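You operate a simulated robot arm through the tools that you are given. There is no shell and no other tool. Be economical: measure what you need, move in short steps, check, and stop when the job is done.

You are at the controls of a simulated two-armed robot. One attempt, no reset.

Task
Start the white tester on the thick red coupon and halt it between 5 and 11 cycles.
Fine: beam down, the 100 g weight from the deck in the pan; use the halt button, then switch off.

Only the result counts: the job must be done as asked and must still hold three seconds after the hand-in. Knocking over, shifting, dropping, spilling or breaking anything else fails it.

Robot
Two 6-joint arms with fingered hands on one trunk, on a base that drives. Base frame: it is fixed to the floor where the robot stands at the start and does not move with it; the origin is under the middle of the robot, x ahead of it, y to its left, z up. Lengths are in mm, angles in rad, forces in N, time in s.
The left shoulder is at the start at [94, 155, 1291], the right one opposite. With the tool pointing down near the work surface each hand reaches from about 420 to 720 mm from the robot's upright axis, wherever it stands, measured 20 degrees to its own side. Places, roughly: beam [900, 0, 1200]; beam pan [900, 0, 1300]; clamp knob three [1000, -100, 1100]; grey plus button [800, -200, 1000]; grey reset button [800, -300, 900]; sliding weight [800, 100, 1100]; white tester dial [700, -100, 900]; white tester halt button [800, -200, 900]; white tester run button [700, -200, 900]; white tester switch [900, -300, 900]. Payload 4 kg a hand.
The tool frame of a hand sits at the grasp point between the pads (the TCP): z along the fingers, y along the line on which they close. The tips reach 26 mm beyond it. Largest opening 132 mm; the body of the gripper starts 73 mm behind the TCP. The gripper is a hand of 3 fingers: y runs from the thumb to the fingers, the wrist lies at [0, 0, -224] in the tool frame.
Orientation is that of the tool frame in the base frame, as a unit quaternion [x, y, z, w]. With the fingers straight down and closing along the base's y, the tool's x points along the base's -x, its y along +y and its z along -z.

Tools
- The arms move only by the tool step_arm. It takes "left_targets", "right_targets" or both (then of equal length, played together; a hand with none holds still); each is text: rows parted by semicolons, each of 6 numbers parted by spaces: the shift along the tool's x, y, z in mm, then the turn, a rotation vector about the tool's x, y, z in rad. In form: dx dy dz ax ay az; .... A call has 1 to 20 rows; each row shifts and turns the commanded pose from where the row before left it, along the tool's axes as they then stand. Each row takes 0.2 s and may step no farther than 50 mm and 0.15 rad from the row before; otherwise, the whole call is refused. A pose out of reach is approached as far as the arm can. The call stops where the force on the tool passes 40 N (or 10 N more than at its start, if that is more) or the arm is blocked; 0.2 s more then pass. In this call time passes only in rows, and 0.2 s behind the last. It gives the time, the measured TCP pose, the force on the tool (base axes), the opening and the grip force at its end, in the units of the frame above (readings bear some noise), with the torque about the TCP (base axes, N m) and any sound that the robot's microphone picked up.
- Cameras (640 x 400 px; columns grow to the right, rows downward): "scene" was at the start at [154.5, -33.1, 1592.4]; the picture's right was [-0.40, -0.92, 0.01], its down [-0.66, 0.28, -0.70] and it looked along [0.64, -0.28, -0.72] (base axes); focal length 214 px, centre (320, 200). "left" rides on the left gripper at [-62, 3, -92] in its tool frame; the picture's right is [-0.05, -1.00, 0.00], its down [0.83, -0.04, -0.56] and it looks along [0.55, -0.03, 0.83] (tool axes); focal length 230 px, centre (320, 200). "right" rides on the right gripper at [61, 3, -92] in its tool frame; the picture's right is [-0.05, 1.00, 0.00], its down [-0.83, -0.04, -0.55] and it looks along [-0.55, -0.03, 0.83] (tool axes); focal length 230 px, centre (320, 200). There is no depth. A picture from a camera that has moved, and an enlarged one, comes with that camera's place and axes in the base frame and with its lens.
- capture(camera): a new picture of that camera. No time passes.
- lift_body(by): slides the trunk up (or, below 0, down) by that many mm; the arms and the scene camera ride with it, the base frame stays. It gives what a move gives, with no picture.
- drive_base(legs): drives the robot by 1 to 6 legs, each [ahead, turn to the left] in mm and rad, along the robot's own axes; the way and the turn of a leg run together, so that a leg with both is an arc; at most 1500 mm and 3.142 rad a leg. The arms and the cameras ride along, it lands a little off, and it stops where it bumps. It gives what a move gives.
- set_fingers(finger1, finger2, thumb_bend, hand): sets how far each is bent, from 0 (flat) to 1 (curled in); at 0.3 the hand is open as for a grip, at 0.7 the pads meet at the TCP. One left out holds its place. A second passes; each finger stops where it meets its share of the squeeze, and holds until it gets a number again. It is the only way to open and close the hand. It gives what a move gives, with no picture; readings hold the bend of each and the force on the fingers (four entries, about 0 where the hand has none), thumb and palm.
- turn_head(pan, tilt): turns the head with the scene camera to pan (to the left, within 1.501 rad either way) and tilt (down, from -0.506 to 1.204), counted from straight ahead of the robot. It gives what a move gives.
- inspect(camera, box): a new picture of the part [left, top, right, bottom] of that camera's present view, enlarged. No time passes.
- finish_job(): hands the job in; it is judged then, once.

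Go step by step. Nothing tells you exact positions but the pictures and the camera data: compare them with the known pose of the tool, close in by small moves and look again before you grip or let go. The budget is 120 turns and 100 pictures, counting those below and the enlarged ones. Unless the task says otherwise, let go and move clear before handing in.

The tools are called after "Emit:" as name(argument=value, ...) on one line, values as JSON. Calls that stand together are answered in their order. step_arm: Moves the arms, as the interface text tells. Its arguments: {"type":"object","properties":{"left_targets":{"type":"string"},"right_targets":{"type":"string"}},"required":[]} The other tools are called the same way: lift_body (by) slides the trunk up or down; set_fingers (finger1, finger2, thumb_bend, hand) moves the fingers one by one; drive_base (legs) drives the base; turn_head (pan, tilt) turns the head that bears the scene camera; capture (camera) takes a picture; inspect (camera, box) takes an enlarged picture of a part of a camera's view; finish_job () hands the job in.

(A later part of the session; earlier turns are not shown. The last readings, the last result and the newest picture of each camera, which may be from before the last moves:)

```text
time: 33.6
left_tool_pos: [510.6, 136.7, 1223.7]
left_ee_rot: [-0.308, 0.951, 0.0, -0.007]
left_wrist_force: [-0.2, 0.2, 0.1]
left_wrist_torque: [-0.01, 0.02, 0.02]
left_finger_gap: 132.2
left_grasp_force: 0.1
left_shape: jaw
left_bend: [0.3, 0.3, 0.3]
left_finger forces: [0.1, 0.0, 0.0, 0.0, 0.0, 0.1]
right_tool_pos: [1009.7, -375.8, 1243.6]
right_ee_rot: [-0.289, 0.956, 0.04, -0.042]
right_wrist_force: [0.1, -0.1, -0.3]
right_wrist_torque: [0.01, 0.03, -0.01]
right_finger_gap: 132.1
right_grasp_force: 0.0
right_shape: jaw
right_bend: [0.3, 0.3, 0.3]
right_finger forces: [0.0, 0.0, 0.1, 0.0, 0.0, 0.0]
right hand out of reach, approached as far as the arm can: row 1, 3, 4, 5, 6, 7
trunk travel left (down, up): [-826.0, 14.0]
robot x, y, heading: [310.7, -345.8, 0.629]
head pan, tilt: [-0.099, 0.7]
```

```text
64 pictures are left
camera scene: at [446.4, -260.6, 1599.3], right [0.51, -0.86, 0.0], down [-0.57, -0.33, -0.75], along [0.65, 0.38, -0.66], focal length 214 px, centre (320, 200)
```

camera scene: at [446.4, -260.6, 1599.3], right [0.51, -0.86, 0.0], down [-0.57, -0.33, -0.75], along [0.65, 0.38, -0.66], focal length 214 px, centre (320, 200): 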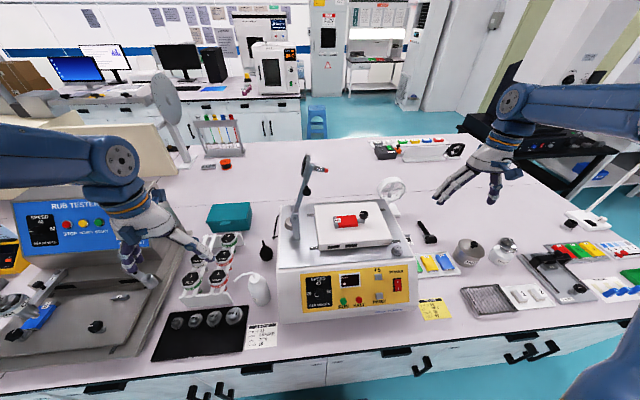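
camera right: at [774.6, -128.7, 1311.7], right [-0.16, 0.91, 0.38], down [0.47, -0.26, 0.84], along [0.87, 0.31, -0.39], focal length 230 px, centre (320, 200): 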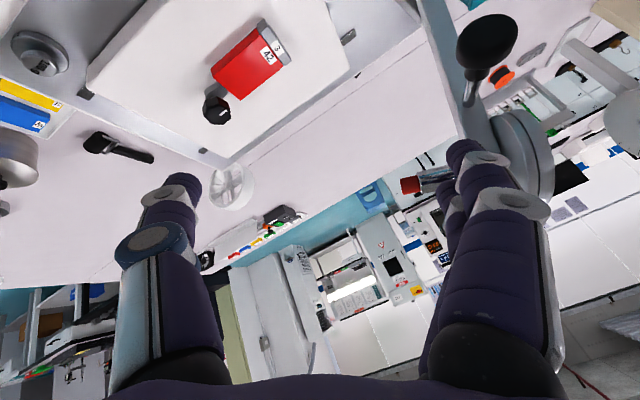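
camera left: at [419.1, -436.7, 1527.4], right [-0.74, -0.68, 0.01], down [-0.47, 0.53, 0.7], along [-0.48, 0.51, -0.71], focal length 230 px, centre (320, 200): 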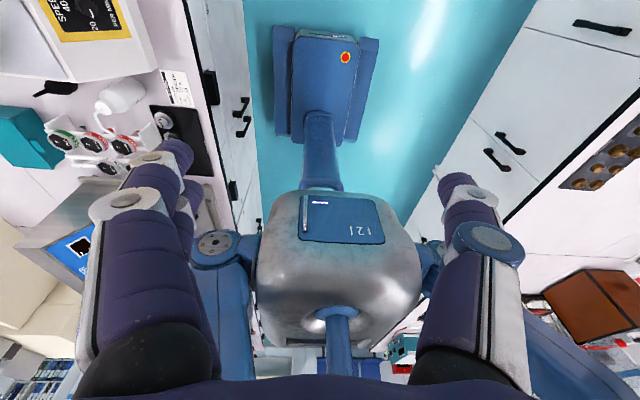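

Now raise the left hand a little, then back out, sidestep left by an angled reverse, and return.

Emit:
step_arm(left_targets="0 0 -40 0 0 0; 0 0 -40 0 0 0; 0 0 -20 0 0 0")

Emit:
drive_base(legs=[[-120, 0], [0, -0.4], [-235, 0], [0, 0.4]])

```text
time: 34.4
left_tool_pos: [537.7, 157.3, 1311.1]
left_ee_rot: [-0.308, 0.951, -0.003, -0.011]
left_wrist_force: [0.0, 0.1, 0.0]
left_wrist_torque: [0.03, 0.02, 0.02]
left_finger_gap: 131.6
left_grasp_force: 0.2
left_shape: jaw
left_bend: [0.3, 0.3, 0.3]
left_finger forces: [0.0, 0.0, 0.0, 0.0, 0.0, 0.0]
left hand out of reach, approached as far as the arm can: row 1, 2, 3
right_tool_pos: [1008.7, -372.1, 1242.7]
right_ee_rot: [-0.288, 0.956, 0.039, -0.043]
right_wrist_force: [0.3, 0.2, -0.5]
right_wrist_torque: [0.04, -0.02, 0.01]
right_finger_gap: 131.9
right_grasp_force: 0.1
right_shape: jaw
right_bend: [0.3, 0.3, 0.3]
right_finger forces: [0.0, 0.0, 0.0, 0.0, 0.0, 0.1]
trunk travel left (down, up): [-826.0, 14.0]
robot x, y, heading: [307.4, -345.6, 0.625]
head pan, tilt: [-0.099, 0.7]
```

```text
time: 37.6
left_tool_pos: [543.4, -55.0, 1320.0]
left_ee_rot: [-0.117, 0.993, 0.0, 0.004]
left_wrist_force: [-0.1, 0.3, -0.6]
left_wrist_torque: [-0.02, -0.04, 0.03]
left_finger_gap: 131.9
left_grasp_force: 0.1
left_shape: jaw
left_bend: [0.3, 0.3, 0.3]
left_finger forces: [0.0, 0.0, 0.0, 0.0, 0.0, 0.1]
right_tool_pos: [778.6, -721.6, 1245.5]
right_ee_rot: [-0.1, 0.993, 0.046, -0.031]
right_wrist_force: [-0.7, 0.0, -0.5]
right_wrist_torque: [0.0, -0.05, 0.0]
right_finger_gap: 131.8
right_grasp_force: 0.2
right_shape: jaw
right_bend: [0.3, 0.3, 0.3]
right_finger forces: [0.0, 0.0, 0.0, 0.1, 0.1, 0.1]
trunk travel left (down, up): [-826.0, 14.0]
robot x, y, heading: [143.2, -431.2, 0.263]
head pan, tilt: [-0.099, 0.7]
stopped in leg 3: the robot was blocked; the commanded pose is now the measured one
```

Something behind blocked the reverse. I'll instead turn left and angle forward-left, then square up.

Emit:
drive_base(legs=[[0, 0.7], [145, 0], [0, -0.335]])

Emit:
capture(camera="right")

```text
time: 40.5
left_tool_pos: [205.3, 111.3, 1307.3]
left_ee_rot: [-0.45, 0.892, -0.02, -0.031]
left_wrist_force: [1.1, 3.7, 6.3]
left_wrist_torque: [-0.23, 0.05, -0.02]
left_finger_gap: 131.9
left_grasp_force: 0.0
left_shape: jaw
left_bend: [0.3, 0.3, 0.3]
left_finger forces: [0.0, 0.1, 0.0, 0.0, 0.0, 0.0]
right_tool_pos: [808.8, -254.3, 1270.8]
right_ee_rot: [-0.441, 0.896, 0.046, -0.021]
right_wrist_force: [-0.4, -0.1, 0.1]
right_wrist_torque: [-0.03, -0.06, 0.0]
right_finger_gap: 131.8
right_grasp_force: 0.1
right_shape: jaw
right_bend: [0.3, 0.3, 0.3]
right_finger forces: [0.1, 0.0, 0.1, 0.0, 0.0, 0.0]
trunk travel left (down, up): [-826.0, 14.0]
robot x, y, heading: [173.4, -399.0, 1.007]
head pan, tilt: [-0.099, 0.7]
stopped in leg 2: the robot was blocked; the commanded pose is now the measured one
```

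```text
63 pictures are left
camera right: at [777.2, -308.2, 1364.3], right [-0.76, 0.65, 0.1], down [0.58, 0.6, 0.55], along [0.3, 0.47, -0.83], focal length 230 px, centre (320, 200)
```

right: 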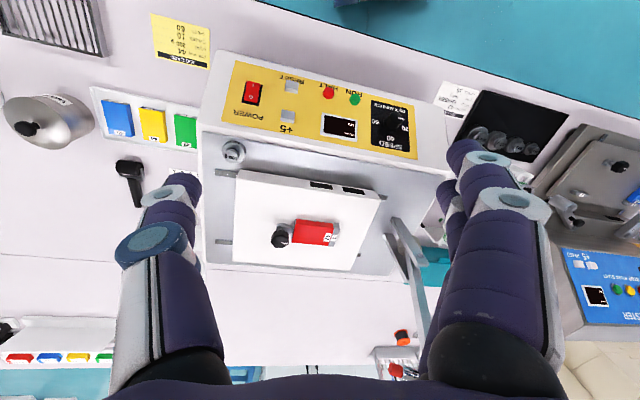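

Blocks occur when a straight leg follows a pure turn in one call, so I'll send legs singly.

Emit:
drive_base(legs=[[105, 0]])

```text
time: 41.7
left_tool_pos: [259.6, 189.8, 1298.1]
left_ee_rot: [-0.45, 0.892, -0.023, -0.038]
left_wrist_force: [-0.2, -0.8, 0.5]
left_wrist_torque: [0.08, -0.07, -0.01]
left_finger_gap: 132.0
left_grasp_force: 0.0
left_shape: jaw
left_bend: [0.3, 0.3, 0.3]
left_finger forces: [0.0, 0.0, 0.1, 0.0, 0.0, 0.1]
right_tool_pos: [868.0, -169.8, 1270.8]
right_ee_rot: [-0.44, 0.897, 0.047, -0.021]
right_wrist_force: [-0.5, -0.8, 0.1]
right_wrist_torque: [0.09, -0.02, 0.02]
right_finger_gap: 131.8
right_grasp_force: 0.1
right_shape: jaw
right_bend: [0.3, 0.3, 0.3]
right_finger forces: [0.0, 0.0, 0.1, 0.0, 0.0, 0.0]
trunk travel left (down, up): [-826.0, 14.0]
robot x, y, heading: [227.9, -311.1, 1.007]
head pan, tilt: [-0.099, 0.7]
```

Emit:
drive_base(legs=[[0, -0.379]])

Emit:
drive_base(legs=[[35, 0]])

Emit:
capture(camera="scene")

Emit:
capture(camera="right")

```text
time: 43.3
left_tool_pos: [441.7, 151.8, 1285.3]
left_ee_rot: [-0.278, 0.958, -0.026, -0.065]
left_wrist_force: [-0.6, 0.5, -0.8]
left_wrist_torque: [-0.04, -0.02, 0.05]
left_finger_gap: 132.1
left_grasp_force: 0.1
left_shape: jaw
left_bend: [0.3, 0.3, 0.3]
left_finger forces: [0.1, 0.1, 0.0, 0.0, 0.1, 0.0]
right_tool_pos: [877.6, -405.3, 1255.8]
right_ee_rot: [-0.269, 0.962, 0.039, -0.034]
right_wrist_force: [0.2, -0.8, 0.0]
right_wrist_torque: [0.0, -0.04, 0.0]
right_finger_gap: 132.0
right_grasp_force: 0.1
right_shape: jaw
right_bend: [0.3, 0.3, 0.3]
right_finger forces: [0.0, 0.0, 0.0, 0.1, 0.0, 0.0]
trunk travel left (down, up): [-826.0, 14.0]
robot x, y, heading: [228.6, -314.7, 0.635]
head pan, tilt: [-0.099, 0.7]
```

```text
time: 44.1
left_tool_pos: [448.0, 151.2, 1266.7]
left_ee_rot: [-0.277, 0.956, -0.034, -0.094]
left_wrist_force: [-0.1, -0.3, 0.4]
left_wrist_torque: [0.03, -0.01, -0.01]
left_finger_gap: 132.0
left_grasp_force: 0.1
left_shape: jaw
left_bend: [0.3, 0.3, 0.3]
left_finger forces: [0.1, 0.1, 0.0, 0.0, 0.0, 0.0]
right_tool_pos: [882.7, -403.3, 1225.9]
right_ee_rot: [-0.268, 0.96, 0.024, -0.075]
right_wrist_force: [-0.5, 0.0, 0.1]
right_wrist_torque: [0.06, -0.05, 0.0]
right_finger_gap: 132.0
right_grasp_force: 0.0
right_shape: jaw
right_bend: [0.3, 0.3, 0.3]
right_finger forces: [0.1, 0.1, 0.0, 0.0, 0.0, 0.1]
trunk travel left (down, up): [-826.0, 14.0]
robot x, y, heading: [254.4, -291.1, 0.635]
head pan, tilt: [-0.099, 0.7]
```

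```text
62 pictures are left
camera scene: at [387.1, -205.4, 1600.0], right [0.51, -0.86, 0.0], down [-0.56, -0.33, -0.76], along [0.65, 0.39, -0.65], focal length 214 px, centre (320, 200)
```

scene: 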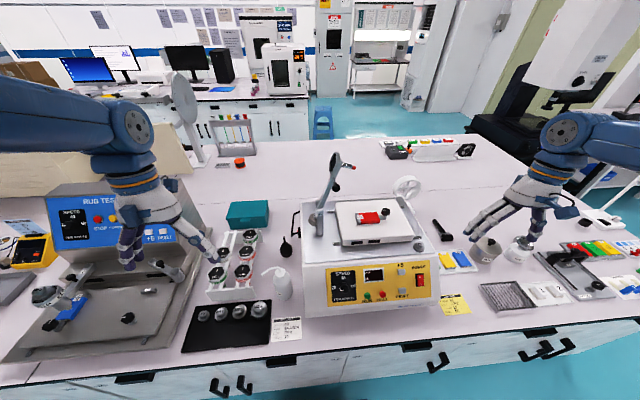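

```text
61 pictures are left
camera right: at [845.2, -435.2, 1326.9], right [-0.47, 0.88, 0.08], down [0.81, 0.39, 0.44], along [0.35, 0.27, -0.9], focal length 230 px, centre (320, 200)
```

right: 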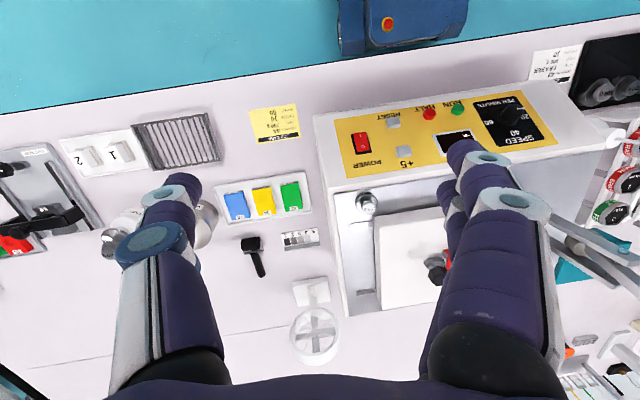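

Robot is well placed now (n34, e385). I set the right hand's orientation: pitched a little forward and leaned so that it points down-left, with the thumb below-right.

Emit:
step_arm(right_targets="0 0 -15 0.023 -0.107 -0.0225; 0 0 -15 0.023 -0.107 -0.0225; 0 0 -15 0.023 -0.107 -0.0225; 0 0 -15 0.023 -0.107 -0.0225; 0 0 0 -0.15 0 0; 0 0 0 -0.15 0 0; 0 0 0 -0.15 0 0; 0 0 0 -0.15 0 0", left_targets="0 0 -20 0.01 -0.04 0; 0 0 -20 0.01 -0.04 0; 0 0 -20 0.01 -0.04 0; 0 0 0 0 0 0; 0 0 0 0 0 0; 0 0 0 0 0 0; 0 0 0 0 0 0; 0 0 0 0 0 0")

```text
time: 45.9
left_tool_pos: [480.7, 175.4, 1302.3]
left_ee_rot: [-0.28, 0.958, -0.038, -0.048]
left_wrist_force: [-0.3, -0.6, 0.6]
left_wrist_torque: [-0.03, 0.01, 0.03]
left_finger_gap: 131.9
left_grasp_force: 0.0
left_shape: jaw
left_bend: [0.3, 0.3, 0.3]
left_finger forces: [0.1, 0.1, 0.0, 0.0, 0.0, 0.0]
left hand out of reach, approached as far as the arm can: row 1, 2, 3
right_tool_pos: [968.4, -355.9, 1280.0]
right_ee_rot: [-0.337, 0.884, 0.319, 0.057]
right_wrist_force: [-1.0, 0.4, 0.1]
right_wrist_torque: [0.02, 0.01, -0.01]
right_finger_gap: 132.1
right_grasp_force: 0.0
right_shape: jaw
right_bend: [0.3, 0.3, 0.3]
right_finger forces: [0.0, 0.0, 0.0, 0.1, 0.0, 0.0]
right hand out of reach, approached as far as the arm can: row 1, 2, 3, 4
trunk travel left (down, up): [-826.0, 14.0]
robot x, y, heading: [253.8, -291.8, 0.636]
head pan, tilt: [-0.099, 0.7]
```

Emit:
step_arm(right_targets="-9.6 33.7 26.9 0 0 0; -9.6 33.7 26.9 0 0 0; -9.6 33.7 26.9 0 0 0; -9.6 33.7 26.9 0 0 0; -9.6 33.7 26.9 0 0 0; -9.6 33.7 26.9 0 0 0; -9.6 33.7 26.9 0 0 0; -9.6 33.7 26.9 0 0 0")

Emit:
capture(camera="right")

Emit:
capture(camera="scene")

```text
time: 47.7
left_tool_pos: [478.1, 179.2, 1301.2]
left_ee_rot: [-0.279, 0.958, -0.039, -0.046]
left_wrist_force: [0.0, 0.3, 0.0]
left_wrist_torque: [-0.04, 0.01, -0.04]
left_finger_gap: 132.2
left_grasp_force: 0.0
left_shape: jaw
left_bend: [0.3, 0.3, 0.3]
left_finger forces: [0.0, 0.0, 0.0, 0.0, 0.1, 0.0]
right_tool_pos: [829.4, -26.0, 1274.5]
right_ee_rot: [-0.334, 0.886, 0.316, 0.054]
right_wrist_force: [0.0, -0.4, -0.3]
right_wrist_torque: [-0.02, 0.0, 0.02]
right_finger_gap: 132.2
right_grasp_force: 0.0
right_shape: jaw
right_bend: [0.3, 0.3, 0.3]
right_finger forces: [0.0, 0.0, 0.0, 0.0, 0.0, 0.0]
trunk travel left (down, up): [-826.0, 14.0]
robot x, y, heading: [255.5, -289.2, 0.638]
head pan, tilt: [-0.099, 0.7]
```

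```text
60 pictures are left
camera right: at [792.2, -115.6, 1332.4], right [-0.59, 0.6, 0.54], down [0.73, 0.11, 0.67], along [0.35, 0.79, -0.51], focal length 230 px, centre (320, 200)
```

right: 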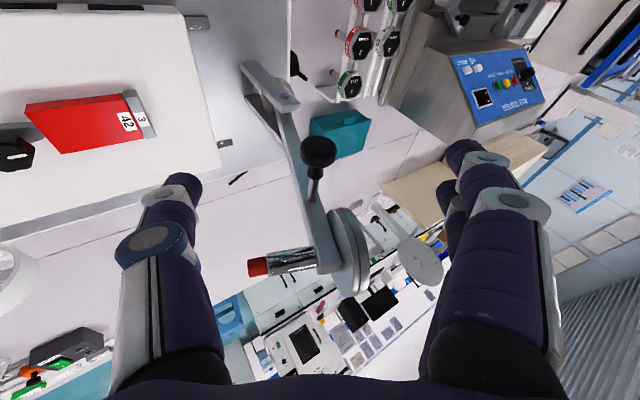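

```text
59 pictures are left
camera scene: at [391.8, -196.5, 1598.9], right [0.51, -0.86, 0.0], down [-0.56, -0.34, -0.75], along [0.65, 0.38, -0.66], focal length 214 px, centre (320, 200)
```

scene: 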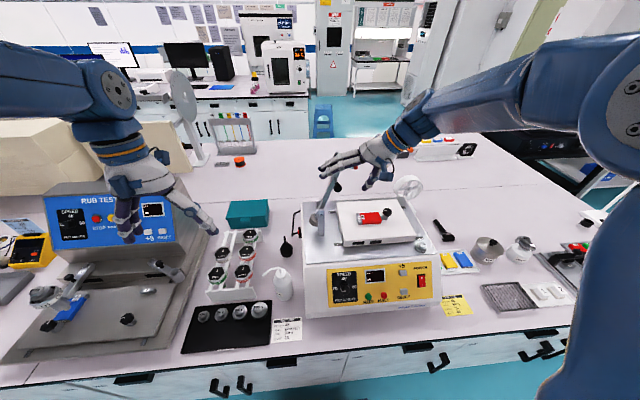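

The ball projects just as expected, 56 mm ahead along the fingers. I move in so it sits at the grasp point and check.

Emit:
step_arm(right_targets="2 -1.5 28 0 0 0; 2 -1.5 28 0 0 0")

Emit:
capture(camera="right")

Emit:
inspect(camera="scene", box=[290, 120, 430, 240])

```text
time: 48.3
left_tool_pos: [479.1, 180.4, 1300.9]
left_ee_rot: [-0.28, 0.958, -0.039, -0.05]
left_wrist_force: [-0.2, 0.6, -1.1]
left_wrist_torque: [-0.03, -0.03, -0.02]
left_finger_gap: 132.2
left_grasp_force: 0.1
left_shape: jaw
left_bend: [0.3, 0.3, 0.3]
left_finger forces: [0.0, 0.1, 0.1, 0.0, 0.0, 0.1]
right_tool_pos: [821.1, 2.9, 1227.3]
right_ee_rot: [-0.334, 0.886, 0.317, 0.054]
right_wrist_force: [-0.4, 0.2, -1.6]
right_wrist_torque: [-0.01, -0.05, -0.02]
right_finger_gap: 132.0
right_grasp_force: 0.1
right_shape: jaw
right_bend: [0.3, 0.3, 0.3]
right_finger forces: [0.1, 0.0, 0.0, 0.0, 0.0, 0.1]
trunk travel left (down, up): [-826.0, 14.0]
robot x, y, heading: [253.3, -287.5, 0.635]
head pan, tilt: [-0.099, 0.7]
```

```text
58 pictures are left
camera right: at [784.2, -87.0, 1284.8], right [-0.58, 0.61, 0.54], down [0.73, 0.11, 0.67], along [0.35, 0.79, -0.51], focal length 230 px, centre (320, 200)
```

right: 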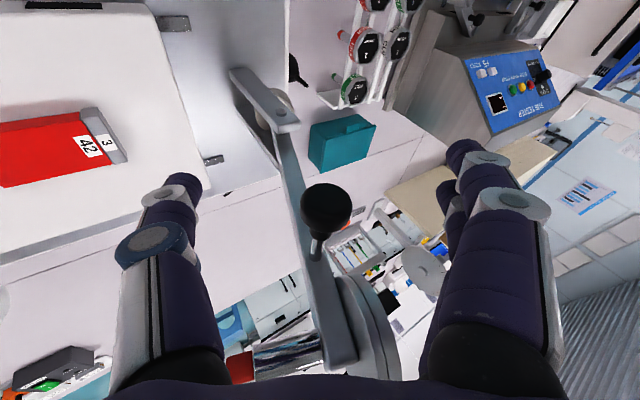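

```text
3.33 times, centred on (360, 180) of scene
camera zoom: at [392.9, -196.4, 1598.9], right [0.51, -0.86, 0.0], down [-0.57, -0.34, -0.75], along [0.65, 0.38, -0.66], focal length 715 px, centre (187, 267)
```

zoom: 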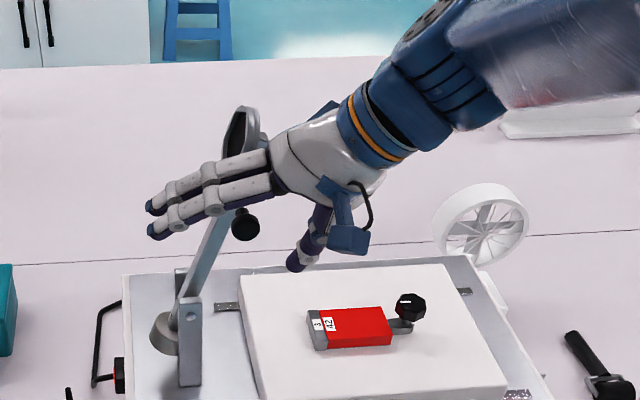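

The ball is centred between thumb and fingers. Closing gently.

Emit:
set_fingers(hand="right", finger1=0.6, finger2=0.6, thumb_bend=0.6)

Emit:
capture(camera="right")

```text
time: 49.3
left_tool_pos: [479.3, 175.6, 1303.2]
left_ee_rot: [-0.28, 0.958, -0.038, -0.048]
left_wrist_force: [0.6, -0.7, 0.6]
left_wrist_torque: [0.01, 0.01, 0.06]
left_finger_gap: 132.1
left_grasp_force: 0.0
left_shape: jaw
left_bend: [0.3, 0.3, 0.3]
left_finger forces: [0.0, 0.1, 0.0, 0.0, 0.0, 0.0]
right_tool_pos: [821.4, -1.9, 1227.8]
right_ee_rot: [-0.334, 0.886, 0.318, 0.054]
right_wrist_force: [-0.5, 0.3, 0.0]
right_wrist_torque: [-0.02, 0.02, 0.04]
right_finger_gap: 35.6
right_grasp_force: 0.0
right_shape: fingers
right_bend: [0.6, 0.6, 0.6]
right_finger forces: [0.0, 0.0, 0.1, 0.0, 0.1, 0.0]
trunk travel left (down, up): [-826.0, 14.0]
robot x, y, heading: [256.6, -290.3, 0.634]
head pan, tilt: [-0.099, 0.7]
```

```text
56 pictures are left
camera right: at [784.0, -90.4, 1285.7], right [-0.58, 0.6, 0.54], down [0.73, 0.1, 0.67], along [0.35, 0.79, -0.5], focal length 230 px, centre (320, 200)
```

right: 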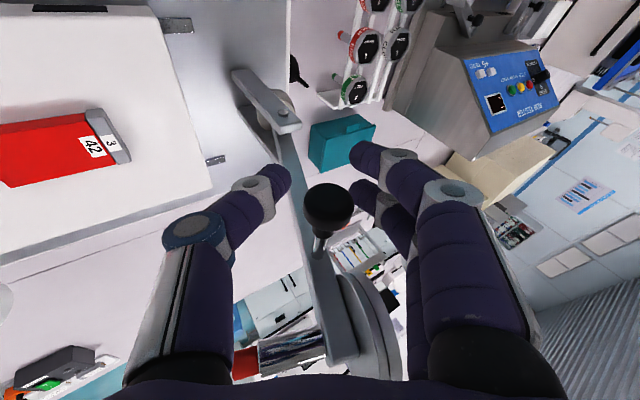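

Emit:
set_fingers(hand="right", finger1=0.65, finger2=0.65, thumb_bend=0.65)

Emit:
capture(camera="right")

```text
time: 50.3
left_tool_pos: [480.1, 176.9, 1302.6]
left_ee_rot: [-0.279, 0.958, -0.038, -0.048]
left_wrist_force: [-0.1, -1.0, -0.8]
left_wrist_torque: [-0.03, 0.0, -0.01]
left_finger_gap: 131.8
left_grasp_force: 0.1
left_shape: jaw
left_bend: [0.3, 0.3, 0.3]
left_finger forces: [0.0, 0.0, 0.0, 0.0, 0.0, 0.0]
right_tool_pos: [821.1, 0.5, 1228.3]
right_ee_rot: [-0.333, 0.886, 0.317, 0.054]
right_wrist_force: [0.3, -0.3, -0.1]
right_wrist_torque: [0.01, -0.05, 0.0]
right_finger_gap: 19.9
right_grasp_force: 0.1
right_shape: fingers
right_bend: [0.65, 0.65, 0.65]
right_finger forces: [0.0, 0.0, 0.0, 0.0, 0.0, 0.0]
trunk travel left (down, up): [-826.0, 14.0]
robot x, y, heading: [255.5, -289.8, 0.631]
head pan, tilt: [-0.099, 0.7]
```

```text
55 pictures are left
camera right: at [784.2, -90.1, 1285.6], right [-0.58, 0.6, 0.54], down [0.73, 0.11, 0.67], along [0.35, 0.79, -0.5], focal length 230 px, centre (320, 200)
```

right: 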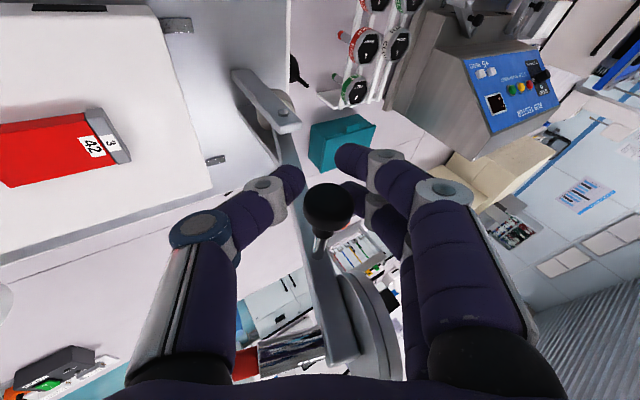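

Emit:
set_fingers(hand="right", finger1=0.69, finger2=0.69, thumb_bend=0.69)

Emit:
inspect(camera="right", box=[220, 100, 440, 300])

```text
time: 51.3
left_tool_pos: [477.9, 177.1, 1301.6]
left_ee_rot: [-0.281, 0.958, -0.039, -0.048]
left_wrist_force: [0.4, -1.2, 0.4]
left_wrist_torque: [-0.02, -0.01, -0.01]
left_finger_gap: 132.0
left_grasp_force: 0.1
left_shape: jaw
left_bend: [0.3, 0.3, 0.3]
left_finger forces: [0.0, 0.0, 0.0, 0.0, 0.1, 0.0]
right_tool_pos: [822.7, -0.4, 1228.6]
right_ee_rot: [-0.334, 0.886, 0.317, 0.055]
right_wrist_force: [0.4, 0.2, 0.0]
right_wrist_torque: [-0.04, 0.01, 0.0]
right_finger_gap: 8.9
right_grasp_force: 0.1
right_shape: fingers
right_bend: [0.69, 0.69, 0.69]
right_finger forces: [0.0, 0.0, 0.0, 0.0, 0.0, 0.0]
trunk travel left (down, up): [-826.0, 14.0]
robot x, y, heading: [255.7, -289.3, 0.632]
head pan, tilt: [-0.099, 0.7]
```

```text
2.00 times, centred on (330, 200) of right
camera zoom: at [784.1, -90.0, 1285.6], right [-0.58, 0.6, 0.54], down [0.73, 0.11, 0.67], along [0.35, 0.79, -0.5], focal length 460 px, centre (300, 200)
```

zoom: 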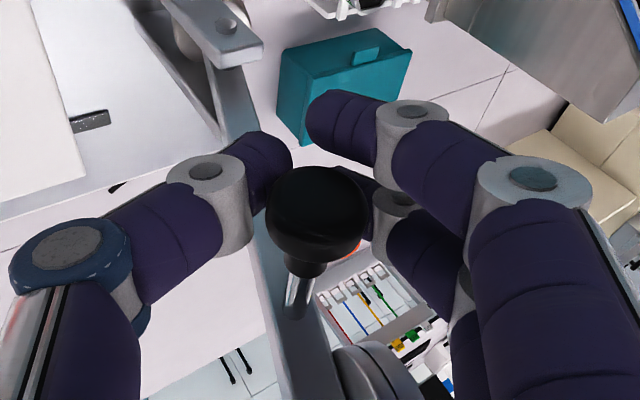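

The ball is caged inside the curled fingers (rod exiting sideways), which allows turning without twist. I begin the downward arc with a small test step.

Emit:
step_arm(right_targets="1.85 -13.7 -2.5 0 0 0; 1.85 -13.7 -2.5 0 0 0")

Emit:
capture(camera="right")

Emit:
inspect(camera="scene", box=[290, 120, 430, 240])

```text
time: 51.9
left_tool_pos: [480.9, 176.0, 1301.9]
left_ee_rot: [-0.28, 0.958, -0.038, -0.048]
left_wrist_force: [-0.7, -0.5, 0.5]
left_wrist_torque: [-0.01, 0.02, -0.04]
left_finger_gap: 132.2
left_grasp_force: 0.0
left_shape: jaw
left_bend: [0.3, 0.3, 0.3]
left_finger forces: [0.0, 0.0, 0.0, 0.0, 0.1, 0.1]
right_tool_pos: [837.2, -24.5, 1215.5]
right_ee_rot: [-0.334, 0.886, 0.318, 0.054]
right_wrist_force: [-0.9, 0.1, -0.5]
right_wrist_torque: [-0.01, 0.04, -0.03]
right_finger_gap: 8.8
right_grasp_force: 0.4
right_shape: fingers
right_bend: [0.69, 0.69, 0.69]
right_finger forces: [0.0, 0.0, 0.0, 0.0, 0.0, 0.0]
trunk travel left (down, up): [-826.0, 14.0]
robot x, y, heading: [254.0, -291.7, 0.633]
head pan, tilt: [-0.099, 0.7]
```

```text
53 pictures are left
camera right: at [800.3, -112.9, 1273.3], right [-0.58, 0.6, 0.54], down [0.73, 0.11, 0.67], along [0.35, 0.79, -0.5], focal length 230 px, centre (320, 200)
```

right: 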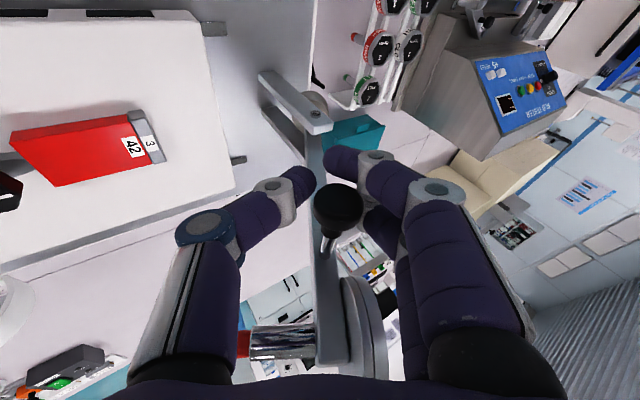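

```text
3.33 times, centred on (360, 180) of scene
camera zoom: at [393.8, -200.8, 1599.0], right [0.51, -0.86, 0.0], down [-0.57, -0.34, -0.75], along [0.65, 0.38, -0.66], focal length 715 px, centre (187, 267)
```

zoom: 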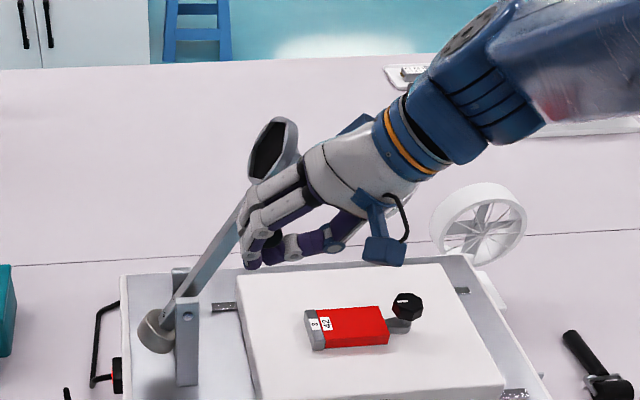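

The beam follows nicely. Continuing the arc in half-steps.

Emit:
step_arm(right_targets="2.3 -12.6 0 0 0 0; 2.3 -12.6 0 0 0 0; 2.85 -12.3 2.1 0 0 0; 2.85 -12.3 2.1 0 0 0; 3.3 -11.6 4.2 0 0 0; 3.3 -11.6 4.2 0 0 0")

Emit:
capture(camera="right")

Emit:
inspect(camera="scene", box=[290, 120, 430, 240])

```text
time: 53.3
left_tool_pos: [479.9, 175.4, 1302.5]
left_ee_rot: [-0.28, 0.958, -0.038, -0.048]
left_wrist_force: [0.2, -0.4, -0.7]
left_wrist_torque: [-0.03, 0.01, -0.02]
left_finger_gap: 131.9
left_grasp_force: 0.0
left_shape: jaw
left_bend: [0.3, 0.3, 0.3]
left_finger forces: [0.1, 0.0, 0.0, 0.0, 0.0, 0.0]
right_tool_pos: [867.3, -65.7, 1162.8]
right_ee_rot: [-0.334, 0.886, 0.317, 0.053]
right_wrist_force: [-0.7, -0.4, 0.3]
right_wrist_torque: [-0.01, 0.0, 0.0]
right_finger_gap: 8.8
right_grasp_force: 0.0
right_shape: fingers
right_bend: [0.69, 0.69, 0.69]
right_finger forces: [0.0, 0.1, 0.1, 0.1, 0.1, 0.1]
trunk travel left (down, up): [-826.0, 14.0]
robot x, y, heading: [256.0, -293.4, 0.636]
head pan, tilt: [-0.099, 0.7]
```

```text
51 pictures are left
camera right: at [830.3, -154.7, 1219.4], right [-0.59, 0.6, 0.54], down [0.73, 0.11, 0.67], along [0.35, 0.79, -0.5], focal length 230 px, centre (320, 200)
```

right: 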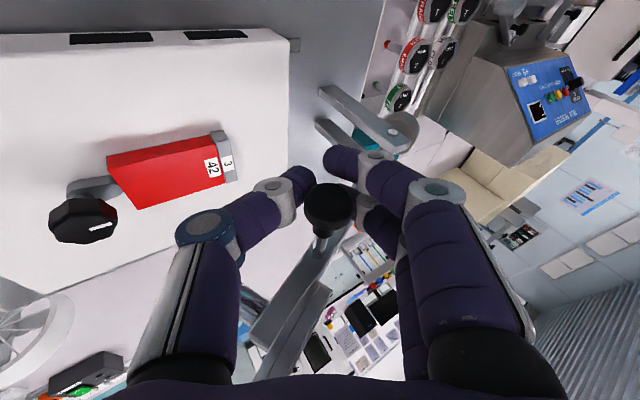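

```text
3.33 times, centred on (360, 180) of scene
camera zoom: at [393.2, -199.8, 1599.0], right [0.51, -0.86, 0.0], down [-0.57, -0.34, -0.75], along [0.65, 0.38, -0.66], focal length 715 px, centre (187, 267)
```

zoom: 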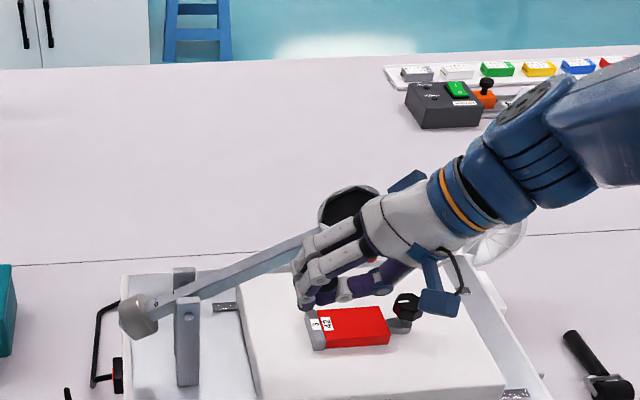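

Emit:
step_arm(right_targets="3.65 -10.6 6.2 0 0 0; 3.65 -10.6 6.2 0 0 0; 3.9 -9.3 8 0 0 0; 3.9 -9.3 8 0 0 0")

Emit:
capture(camera="right")

Emit:
inspect(camera="scene", box=[290, 120, 430, 240])

```text
time: 54.3
left_tool_pos: [480.2, 176.7, 1302.4]
left_ee_rot: [-0.279, 0.958, -0.039, -0.048]
left_wrist_force: [0.2, -0.3, -0.3]
left_wrist_torque: [0.01, -0.01, 0.02]
left_finger_gap: 131.8
left_grasp_force: 0.1
left_shape: jaw
left_bend: [0.3, 0.3, 0.3]
left_finger forces: [0.0, 0.0, 0.0, 0.0, 0.1, 0.1]
right_tool_pos: [878.4, -80.8, 1115.2]
right_ee_rot: [-0.334, 0.886, 0.317, 0.054]
right_wrist_force: [-0.3, 0.1, 0.0]
right_wrist_torque: [0.0, 0.0, 0.0]
right_finger_gap: 8.4
right_grasp_force: 1.1
right_shape: fingers
right_bend: [0.69, 0.69, 0.69]
right_finger forces: [0.0, 0.4, 0.1, 0.1, 0.0, 0.0]
trunk travel left (down, up): [-826.0, 14.0]
robot x, y, heading: [256.4, -291.7, 0.635]
head pan, tilt: [-0.099, 0.7]
```

```text
49 pictures are left
camera right: at [840.7, -169.7, 1172.2], right [-0.59, 0.6, 0.54], down [0.73, 0.11, 0.67], along [0.35, 0.79, -0.5], focal length 230 px, centre (320, 200)
```

right: 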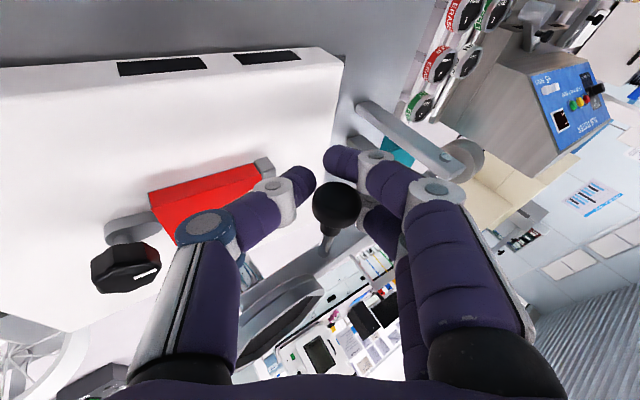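

```text
3.33 times, centred on (360, 180) of scene
camera zoom: at [393.3, -199.7, 1599.0], right [0.51, -0.86, 0.0], down [-0.57, -0.34, -0.75], along [0.65, 0.38, -0.66], focal length 715 px, centre (187, 267)
```

zoom: 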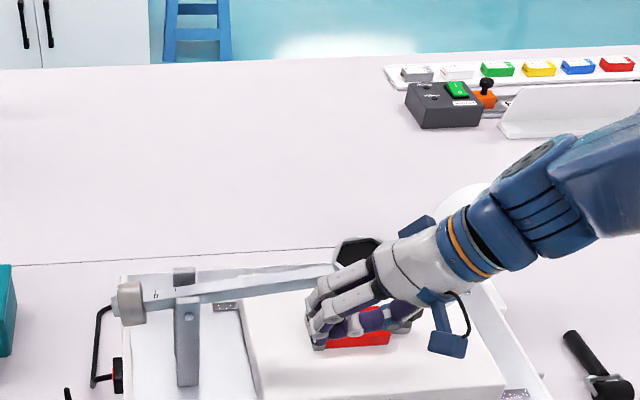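

Emit:
step_arm(right_targets="2 -3.8 4.7 0 0 0; 2 -3.8 4.7 0 0 0")

Emit:
capture(camera="right")

Emit:
inspect(camera="scene", box=[290, 160, 400, 240])

```text
time: 54.9
left_tool_pos: [479.3, 177.2, 1301.8]
left_ee_rot: [-0.28, 0.958, -0.038, -0.048]
left_wrist_force: [0.4, -0.5, 0.0]
left_wrist_torque: [-0.03, 0.0, 0.02]
left_finger_gap: 132.0
left_grasp_force: 0.1
left_shape: jaw
left_bend: [0.3, 0.3, 0.3]
left_finger forces: [0.1, 0.0, 0.1, 0.1, 0.0, 0.0]
right_tool_pos: [877.2, -81.7, 1101.7]
right_ee_rot: [-0.335, 0.885, 0.318, 0.053]
right_wrist_force: [1.1, 0.3, 0.4]
right_wrist_torque: [-0.01, 0.03, 0.0]
right_finger_gap: 8.7
right_grasp_force: 0.2
right_shape: fingers
right_bend: [0.69, 0.69, 0.69]
right_finger forces: [0.0, 0.8, 0.1, 0.0, 0.0, 0.0]
trunk travel left (down, up): [-826.0, 14.0]
robot x, y, heading: [255.5, -291.4, 0.633]
head pan, tilt: [-0.099, 0.7]
```

```text
47 pictures are left
camera right: at [840.8, -170.8, 1158.9], right [-0.59, 0.6, 0.54], down [0.73, 0.11, 0.67], along [0.35, 0.79, -0.5], focal length 230 px, centre (320, 200)
```

right: 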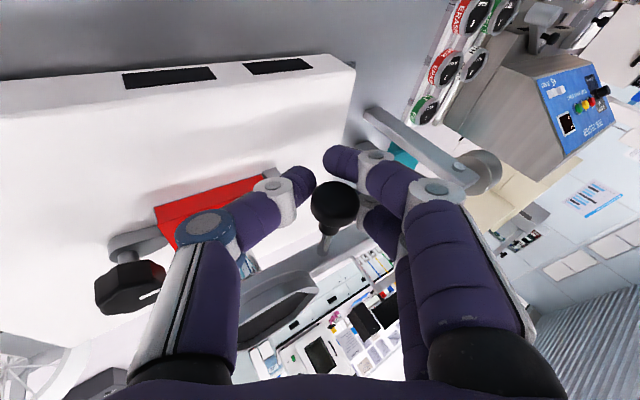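

```text
5.00 times, centred on (345, 200) of scene
camera zoom: at [393.4, -199.5, 1599.0], right [0.51, -0.86, 0.0], down [-0.57, -0.34, -0.75], along [0.65, 0.38, -0.66], focal length 1072 px, centre (195, 200)
```

zoom: 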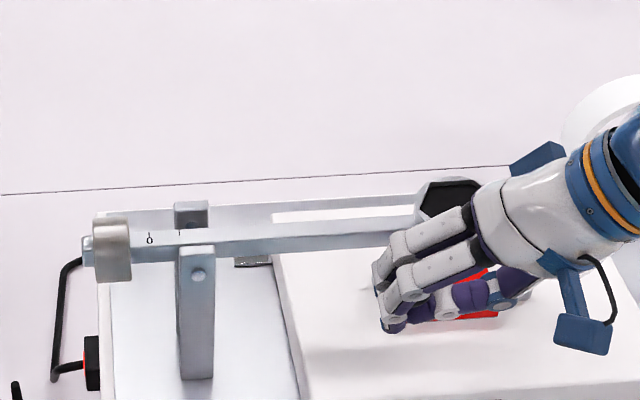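

Emit:
step_arm(right_targets="2 -3.6 4.8 0 0 0; 2 -3.6 4.8 0 0 0")

Emit:
capture(camera="right")

```text
time: 55.5
left_tool_pos: [478.8, 176.5, 1301.9]
left_ee_rot: [-0.279, 0.958, -0.038, -0.049]
left_wrist_force: [0.1, -0.1, 0.1]
left_wrist_torque: [-0.02, 0.01, 0.0]
left_finger_gap: 132.2
left_grasp_force: 0.0
left_shape: jaw
left_bend: [0.3, 0.3, 0.3]
left_finger forces: [0.0, 0.0, 0.1, 0.0, 0.1, 0.0]
right_tool_pos: [879.1, -81.9, 1089.9]
right_ee_rot: [-0.334, 0.886, 0.317, 0.054]
right_wrist_force: [-1.0, 2.6, 2.6]
right_wrist_torque: [0.02, 0.03, -0.01]
right_finger_gap: 8.7
right_grasp_force: 1.4
right_shape: fingers
right_bend: [0.69, 0.68, 0.69]
right_finger forces: [0.0, 2.7, 0.0, 0.0, 0.0, 0.0]
trunk travel left (down, up): [-826.0, 14.0]
robot x, y, heading: [254.7, -291.5, 0.638]
head pan, tilt: [-0.099, 0.7]
```

```text
45 pictures are left
camera right: at [840.8, -171.1, 1147.6], right [-0.59, 0.6, 0.54], down [0.73, 0.11, 0.67], along [0.35, 0.79, -0.5], focal length 230 px, centre (320, 200)
```

right: 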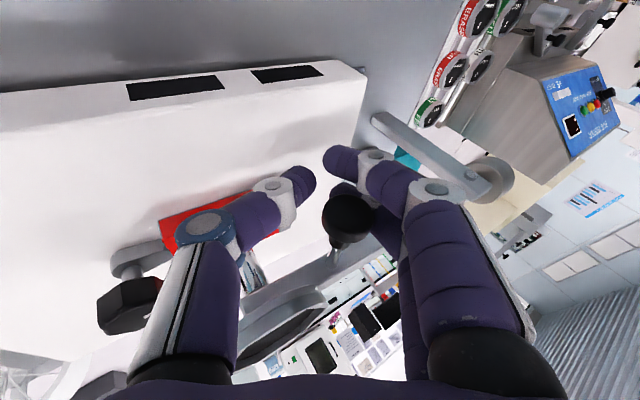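

The finger now feels a slight push from above, so the eraser tip rests on the coupon. I open the fingers slightly to relieve the ball, then slide the hand straight back off it.

Emit:
set_fingers(hand="right", finger1=0.56, finger2=0.56, thumb_bend=0.64)

Emit:
capture(camera="right")

```text
time: 56.5
left_tool_pos: [479.6, 176.7, 1301.9]
left_ee_rot: [-0.279, 0.958, -0.038, -0.047]
left_wrist_force: [0.1, 0.2, 0.1]
left_wrist_torque: [0.01, -0.01, -0.04]
left_finger_gap: 132.1
left_grasp_force: 0.0
left_shape: jaw
left_bend: [0.3, 0.3, 0.3]
left_finger forces: [0.0, 0.0, 0.0, 0.0, 0.0, 0.0]
right_tool_pos: [878.5, -82.5, 1089.2]
right_ee_rot: [-0.334, 0.886, 0.318, 0.053]
right_wrist_force: [0.1, 0.4, -1.2]
right_wrist_torque: [0.01, 0.01, 0.03]
right_finger_gap: 34.5
right_grasp_force: 0.1
right_shape: fingers
right_bend: [0.56, 0.56, 0.64]
right_finger forces: [0.0, 0.0, 0.0, 0.0, 0.0, 0.0]
trunk travel left (down, up): [-826.0, 14.0]
robot x, y, heading: [257.2, -294.2, 0.635]
head pan, tilt: [-0.099, 0.7]
```

```text
44 pictures are left
camera right: at [841.2, -171.6, 1147.4], right [-0.59, 0.6, 0.54], down [0.73, 0.11, 0.67], along [0.35, 0.79, -0.5], focal length 230 px, centre (320, 200)
```

right: 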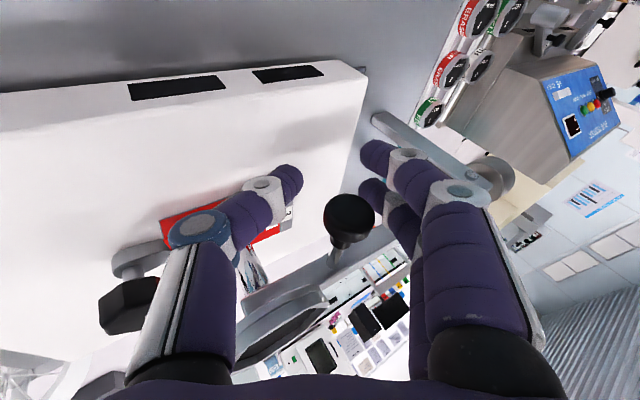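

Emit:
step_arm(right_targets="19 5 -5.2 0 0 0; 19 4 -5.2 0 0 0; 19 3.5 -5.2 0 0 0; 19 3.5 -5.2 0 0 0; -12.6 21 -31.6 0 0 0; -12.6 21 -31.6 0 0 0; -12.6 21 -31.6 0 0 0")

Emit:
inspect(camera="scene", box=[290, 150, 440, 310])

Emit:
capture(camera="right")

```text
time: 58.1
left_tool_pos: [479.2, 176.4, 1302.7]
left_ee_rot: [-0.279, 0.958, -0.038, -0.046]
left_wrist_force: [-0.1, 0.5, 0.4]
left_wrist_torque: [-0.01, -0.02, 0.01]
left_finger_gap: 132.2
left_grasp_force: 0.1
left_shape: jaw
left_bend: [0.3, 0.3, 0.3]
left_finger forces: [0.1, 0.0, 0.0, 0.1, 0.0, 0.0]
right_tool_pos: [809.6, -125.8, 1209.9]
right_ee_rot: [-0.335, 0.885, 0.318, 0.055]
right_wrist_force: [-0.2, 0.5, -0.4]
right_wrist_torque: [0.01, -0.03, -0.01]
right_finger_gap: 34.5
right_grasp_force: 0.3
right_shape: fingers
right_bend: [0.56, 0.56, 0.64]
right_finger forces: [0.0, 0.1, 0.0, 0.1, 0.1, 0.0]
trunk travel left (down, up): [-826.0, 14.0]
robot x, y, heading: [254.4, -291.0, 0.638]
head pan, tilt: [-0.099, 0.7]
```

```text
2.50 times, centred on (365, 230) of scene
camera zoom: at [391.7, -200.4, 1599.2], right [0.51, -0.86, 0.0], down [-0.56, -0.34, -0.75], along [0.65, 0.38, -0.66], focal length 536 px, centre (208, 125)
```

zoom: 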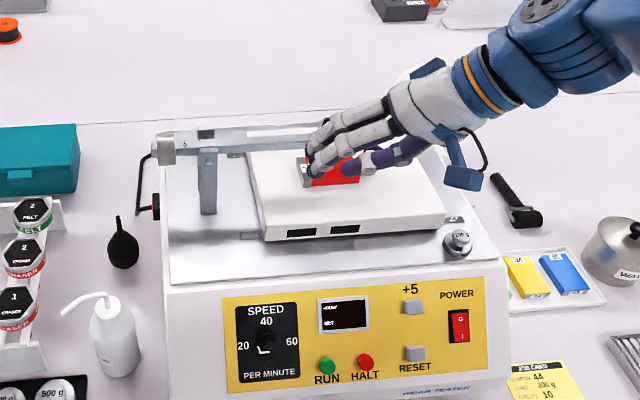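

```text
42 pictures are left
camera right: at [772.3, -216.0, 1267.2], right [-0.59, 0.6, 0.54], down [0.73, 0.11, 0.67], along [0.35, 0.79, -0.5], focal length 230 px, centre (320, 200)
```

right: 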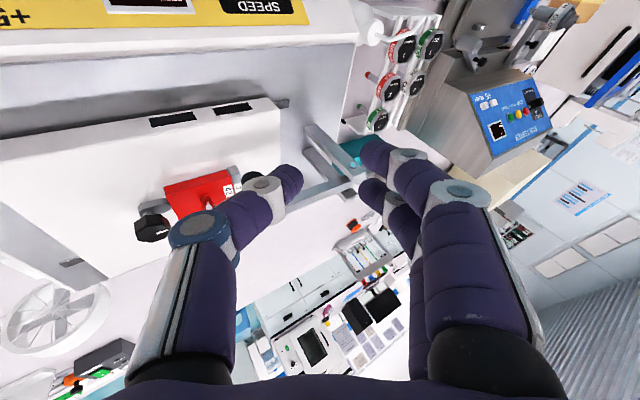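

The beam is down with the eraser on the coupon. Next I level the right hand and move above the deck weight.

Emit:
step_arm(right_targets="0 0 -10 0.15 0 0; 0 0 -10 0.15 0 0; 0 0 -10 0.15 0 0; 0 0 -10 0.15 0 0; 0 0 0 0 0.15 0; 0 0 0 0 0.15 0; -4 -38 0 0 0 0; -4 -38 0 0 0 0; -4 -38 0 0 0 0; -4 -38 0 0 0 0; -4 -38 0 0 0 0")

Emit:
set_fingers(hand="right", finger1=0.5, finger2=0.5, thumb_bend=0.5)

Emit:
capture(camera="right")

Emit:
inspect(camera="scene", box=[290, 150, 440, 260])

```text
time: 60.5
left_tool_pos: [480.4, 174.8, 1303.6]
left_ee_rot: [-0.28, 0.958, -0.038, -0.048]
left_wrist_force: [0.7, -0.1, -0.6]
left_wrist_torque: [0.04, -0.03, -0.02]
left_finger_gap: 132.0
left_grasp_force: 0.1
left_shape: jaw
left_bend: [0.3, 0.3, 0.3]
left_finger forces: [0.1, 0.0, 0.0, 0.0, 0.0, 0.0]
right_tool_pos: [940.7, -289.1, 1250.7]
right_ee_rot: [-0.307, 0.952, -0.003, 0.009]
right_wrist_force: [0.0, 0.6, 0.4]
right_wrist_torque: [0.03, 0.0, -0.01]
right_finger_gap: 34.7
right_grasp_force: 0.0
right_shape: fingers
right_bend: [0.56, 0.56, 0.64]
right_finger forces: [0.0, 0.0, 0.0, 0.0, 0.0, 0.0]
trunk travel left (down, up): [-826.0, 14.0]
robot x, y, heading: [257.7, -289.1, 0.639]
head pan, tilt: [-0.099, 0.7]
```

```text
time: 61.5
left_tool_pos: [477.6, 176.8, 1302.4]
left_ee_rot: [-0.279, 0.958, -0.038, -0.048]
left_wrist_force: [-0.9, 0.0, 0.0]
left_wrist_torque: [0.0, 0.03, 0.0]
left_finger_gap: 132.1
left_grasp_force: 0.1
left_shape: jaw
left_bend: [0.3, 0.3, 0.3]
left_finger forces: [0.1, 0.1, 0.1, 0.0, 0.0, 0.0]
right_tool_pos: [940.8, -286.6, 1252.2]
right_ee_rot: [-0.307, 0.952, -0.004, 0.009]
right_wrist_force: [0.1, 0.2, 0.3]
right_wrist_torque: [-0.02, -0.02, 0.01]
right_finger_gap: 67.1
right_grasp_force: 0.1
right_shape: fingers
right_bend: [0.5, 0.5, 0.5]
right_finger forces: [0.0, 0.0, 0.1, 0.0, 0.0, 0.0]
trunk travel left (down, up): [-826.0, 14.0]
robot x, y, heading: [254.6, -290.6, 0.637]
head pan, tilt: [-0.099, 0.7]
```

```text
41 pictures are left
camera right: at [887.3, -322.1, 1344.8], right [-0.54, 0.84, -0.01], down [0.69, 0.45, 0.57], along [0.48, 0.3, -0.82], focal length 230 px, centre (320, 200)
```

right: 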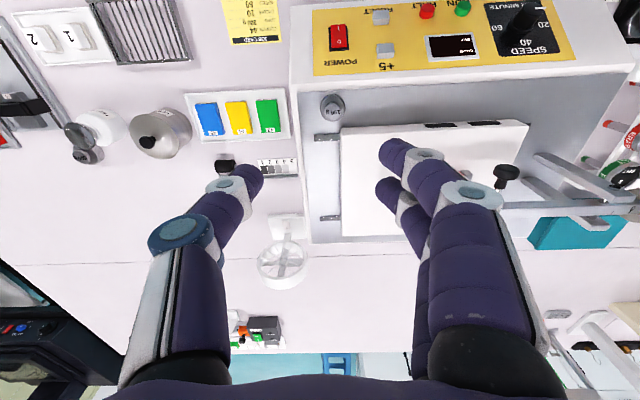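

```text
3.64 times, centred on (365, 205) of scene
camera zoom: at [392.4, -199.6, 1599.1], right [0.51, -0.86, 0.0], down [-0.56, -0.34, -0.75], along [0.65, 0.38, -0.66], focal length 780 px, centre (156, 182)
```

zoom: 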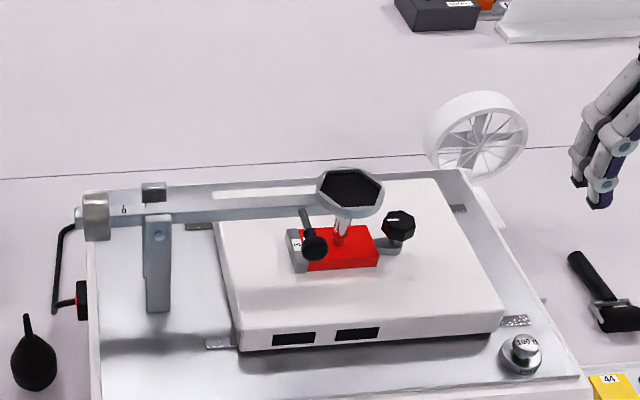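

Weight located at about (940, -270). Moving above it and down partway.

Emit:
step_arm(right_targets="-4.5 7 35 0 0.009 0; -4.5 7 35 0 0.009 0; 0 0 35 0 0 0; 0 0 35 0 0 0")

Emit:
capture(camera="right")

Emit:
inspect(camera="scene", box=[350, 170, 450, 260])

```text
time: 62.5
left_tool_pos: [481.6, 176.0, 1301.3]
left_ee_rot: [-0.28, 0.958, -0.038, -0.047]
left_wrist_force: [0.2, 1.0, 0.1]
left_wrist_torque: [0.0, -0.02, -0.01]
left_finger_gap: 131.8
left_grasp_force: 0.0
left_shape: jaw
left_bend: [0.3, 0.3, 0.3]
left_finger forces: [0.0, 0.1, 0.1, 0.0, 0.0, 0.1]
right_tool_pos: [943.2, -270.3, 1107.7]
right_ee_rot: [-0.308, 0.952, -0.007, 0.0]
right_wrist_force: [0.7, -0.2, -0.6]
right_wrist_torque: [-0.01, 0.0, 0.0]
right_finger_gap: 67.5
right_grasp_force: 0.0
right_shape: fingers
right_bend: [0.5, 0.5, 0.5]
right_finger forces: [0.1, 0.1, 0.1, 0.0, 0.0, 0.1]
trunk travel left (down, up): [-826.0, 14.0]
robot x, y, heading: [256.1, -289.7, 0.635]
head pan, tilt: [-0.099, 0.7]
```

```text
39 pictures are left
camera right: at [892.1, -304.6, 1202.1], right [-0.54, 0.84, -0.01], down [0.7, 0.46, 0.55], along [0.47, 0.29, -0.83], focal length 230 px, centre (320, 200)
```

right: 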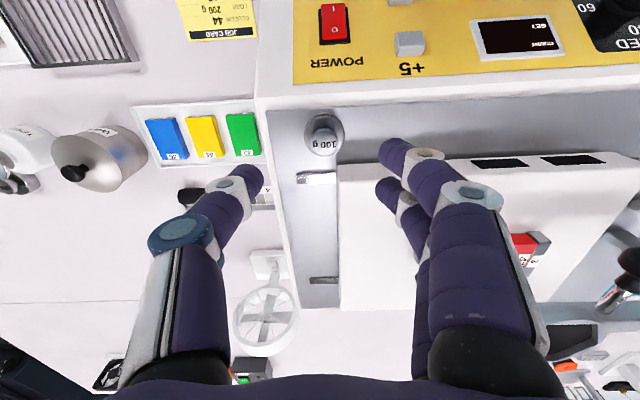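

```text
4.44 times, centred on (400, 215) of scene
camera zoom: at [394.0, -199.9, 1599.0], right [0.51, -0.86, 0.0], down [-0.57, -0.34, -0.75], along [0.65, 0.38, -0.66], focal length 953 px, centre (-36, 133)
```

zoom: 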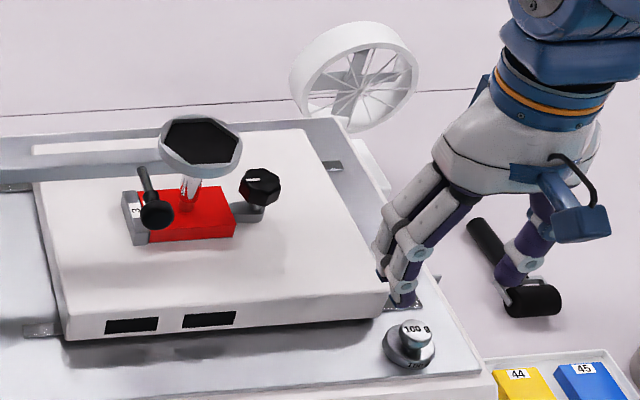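

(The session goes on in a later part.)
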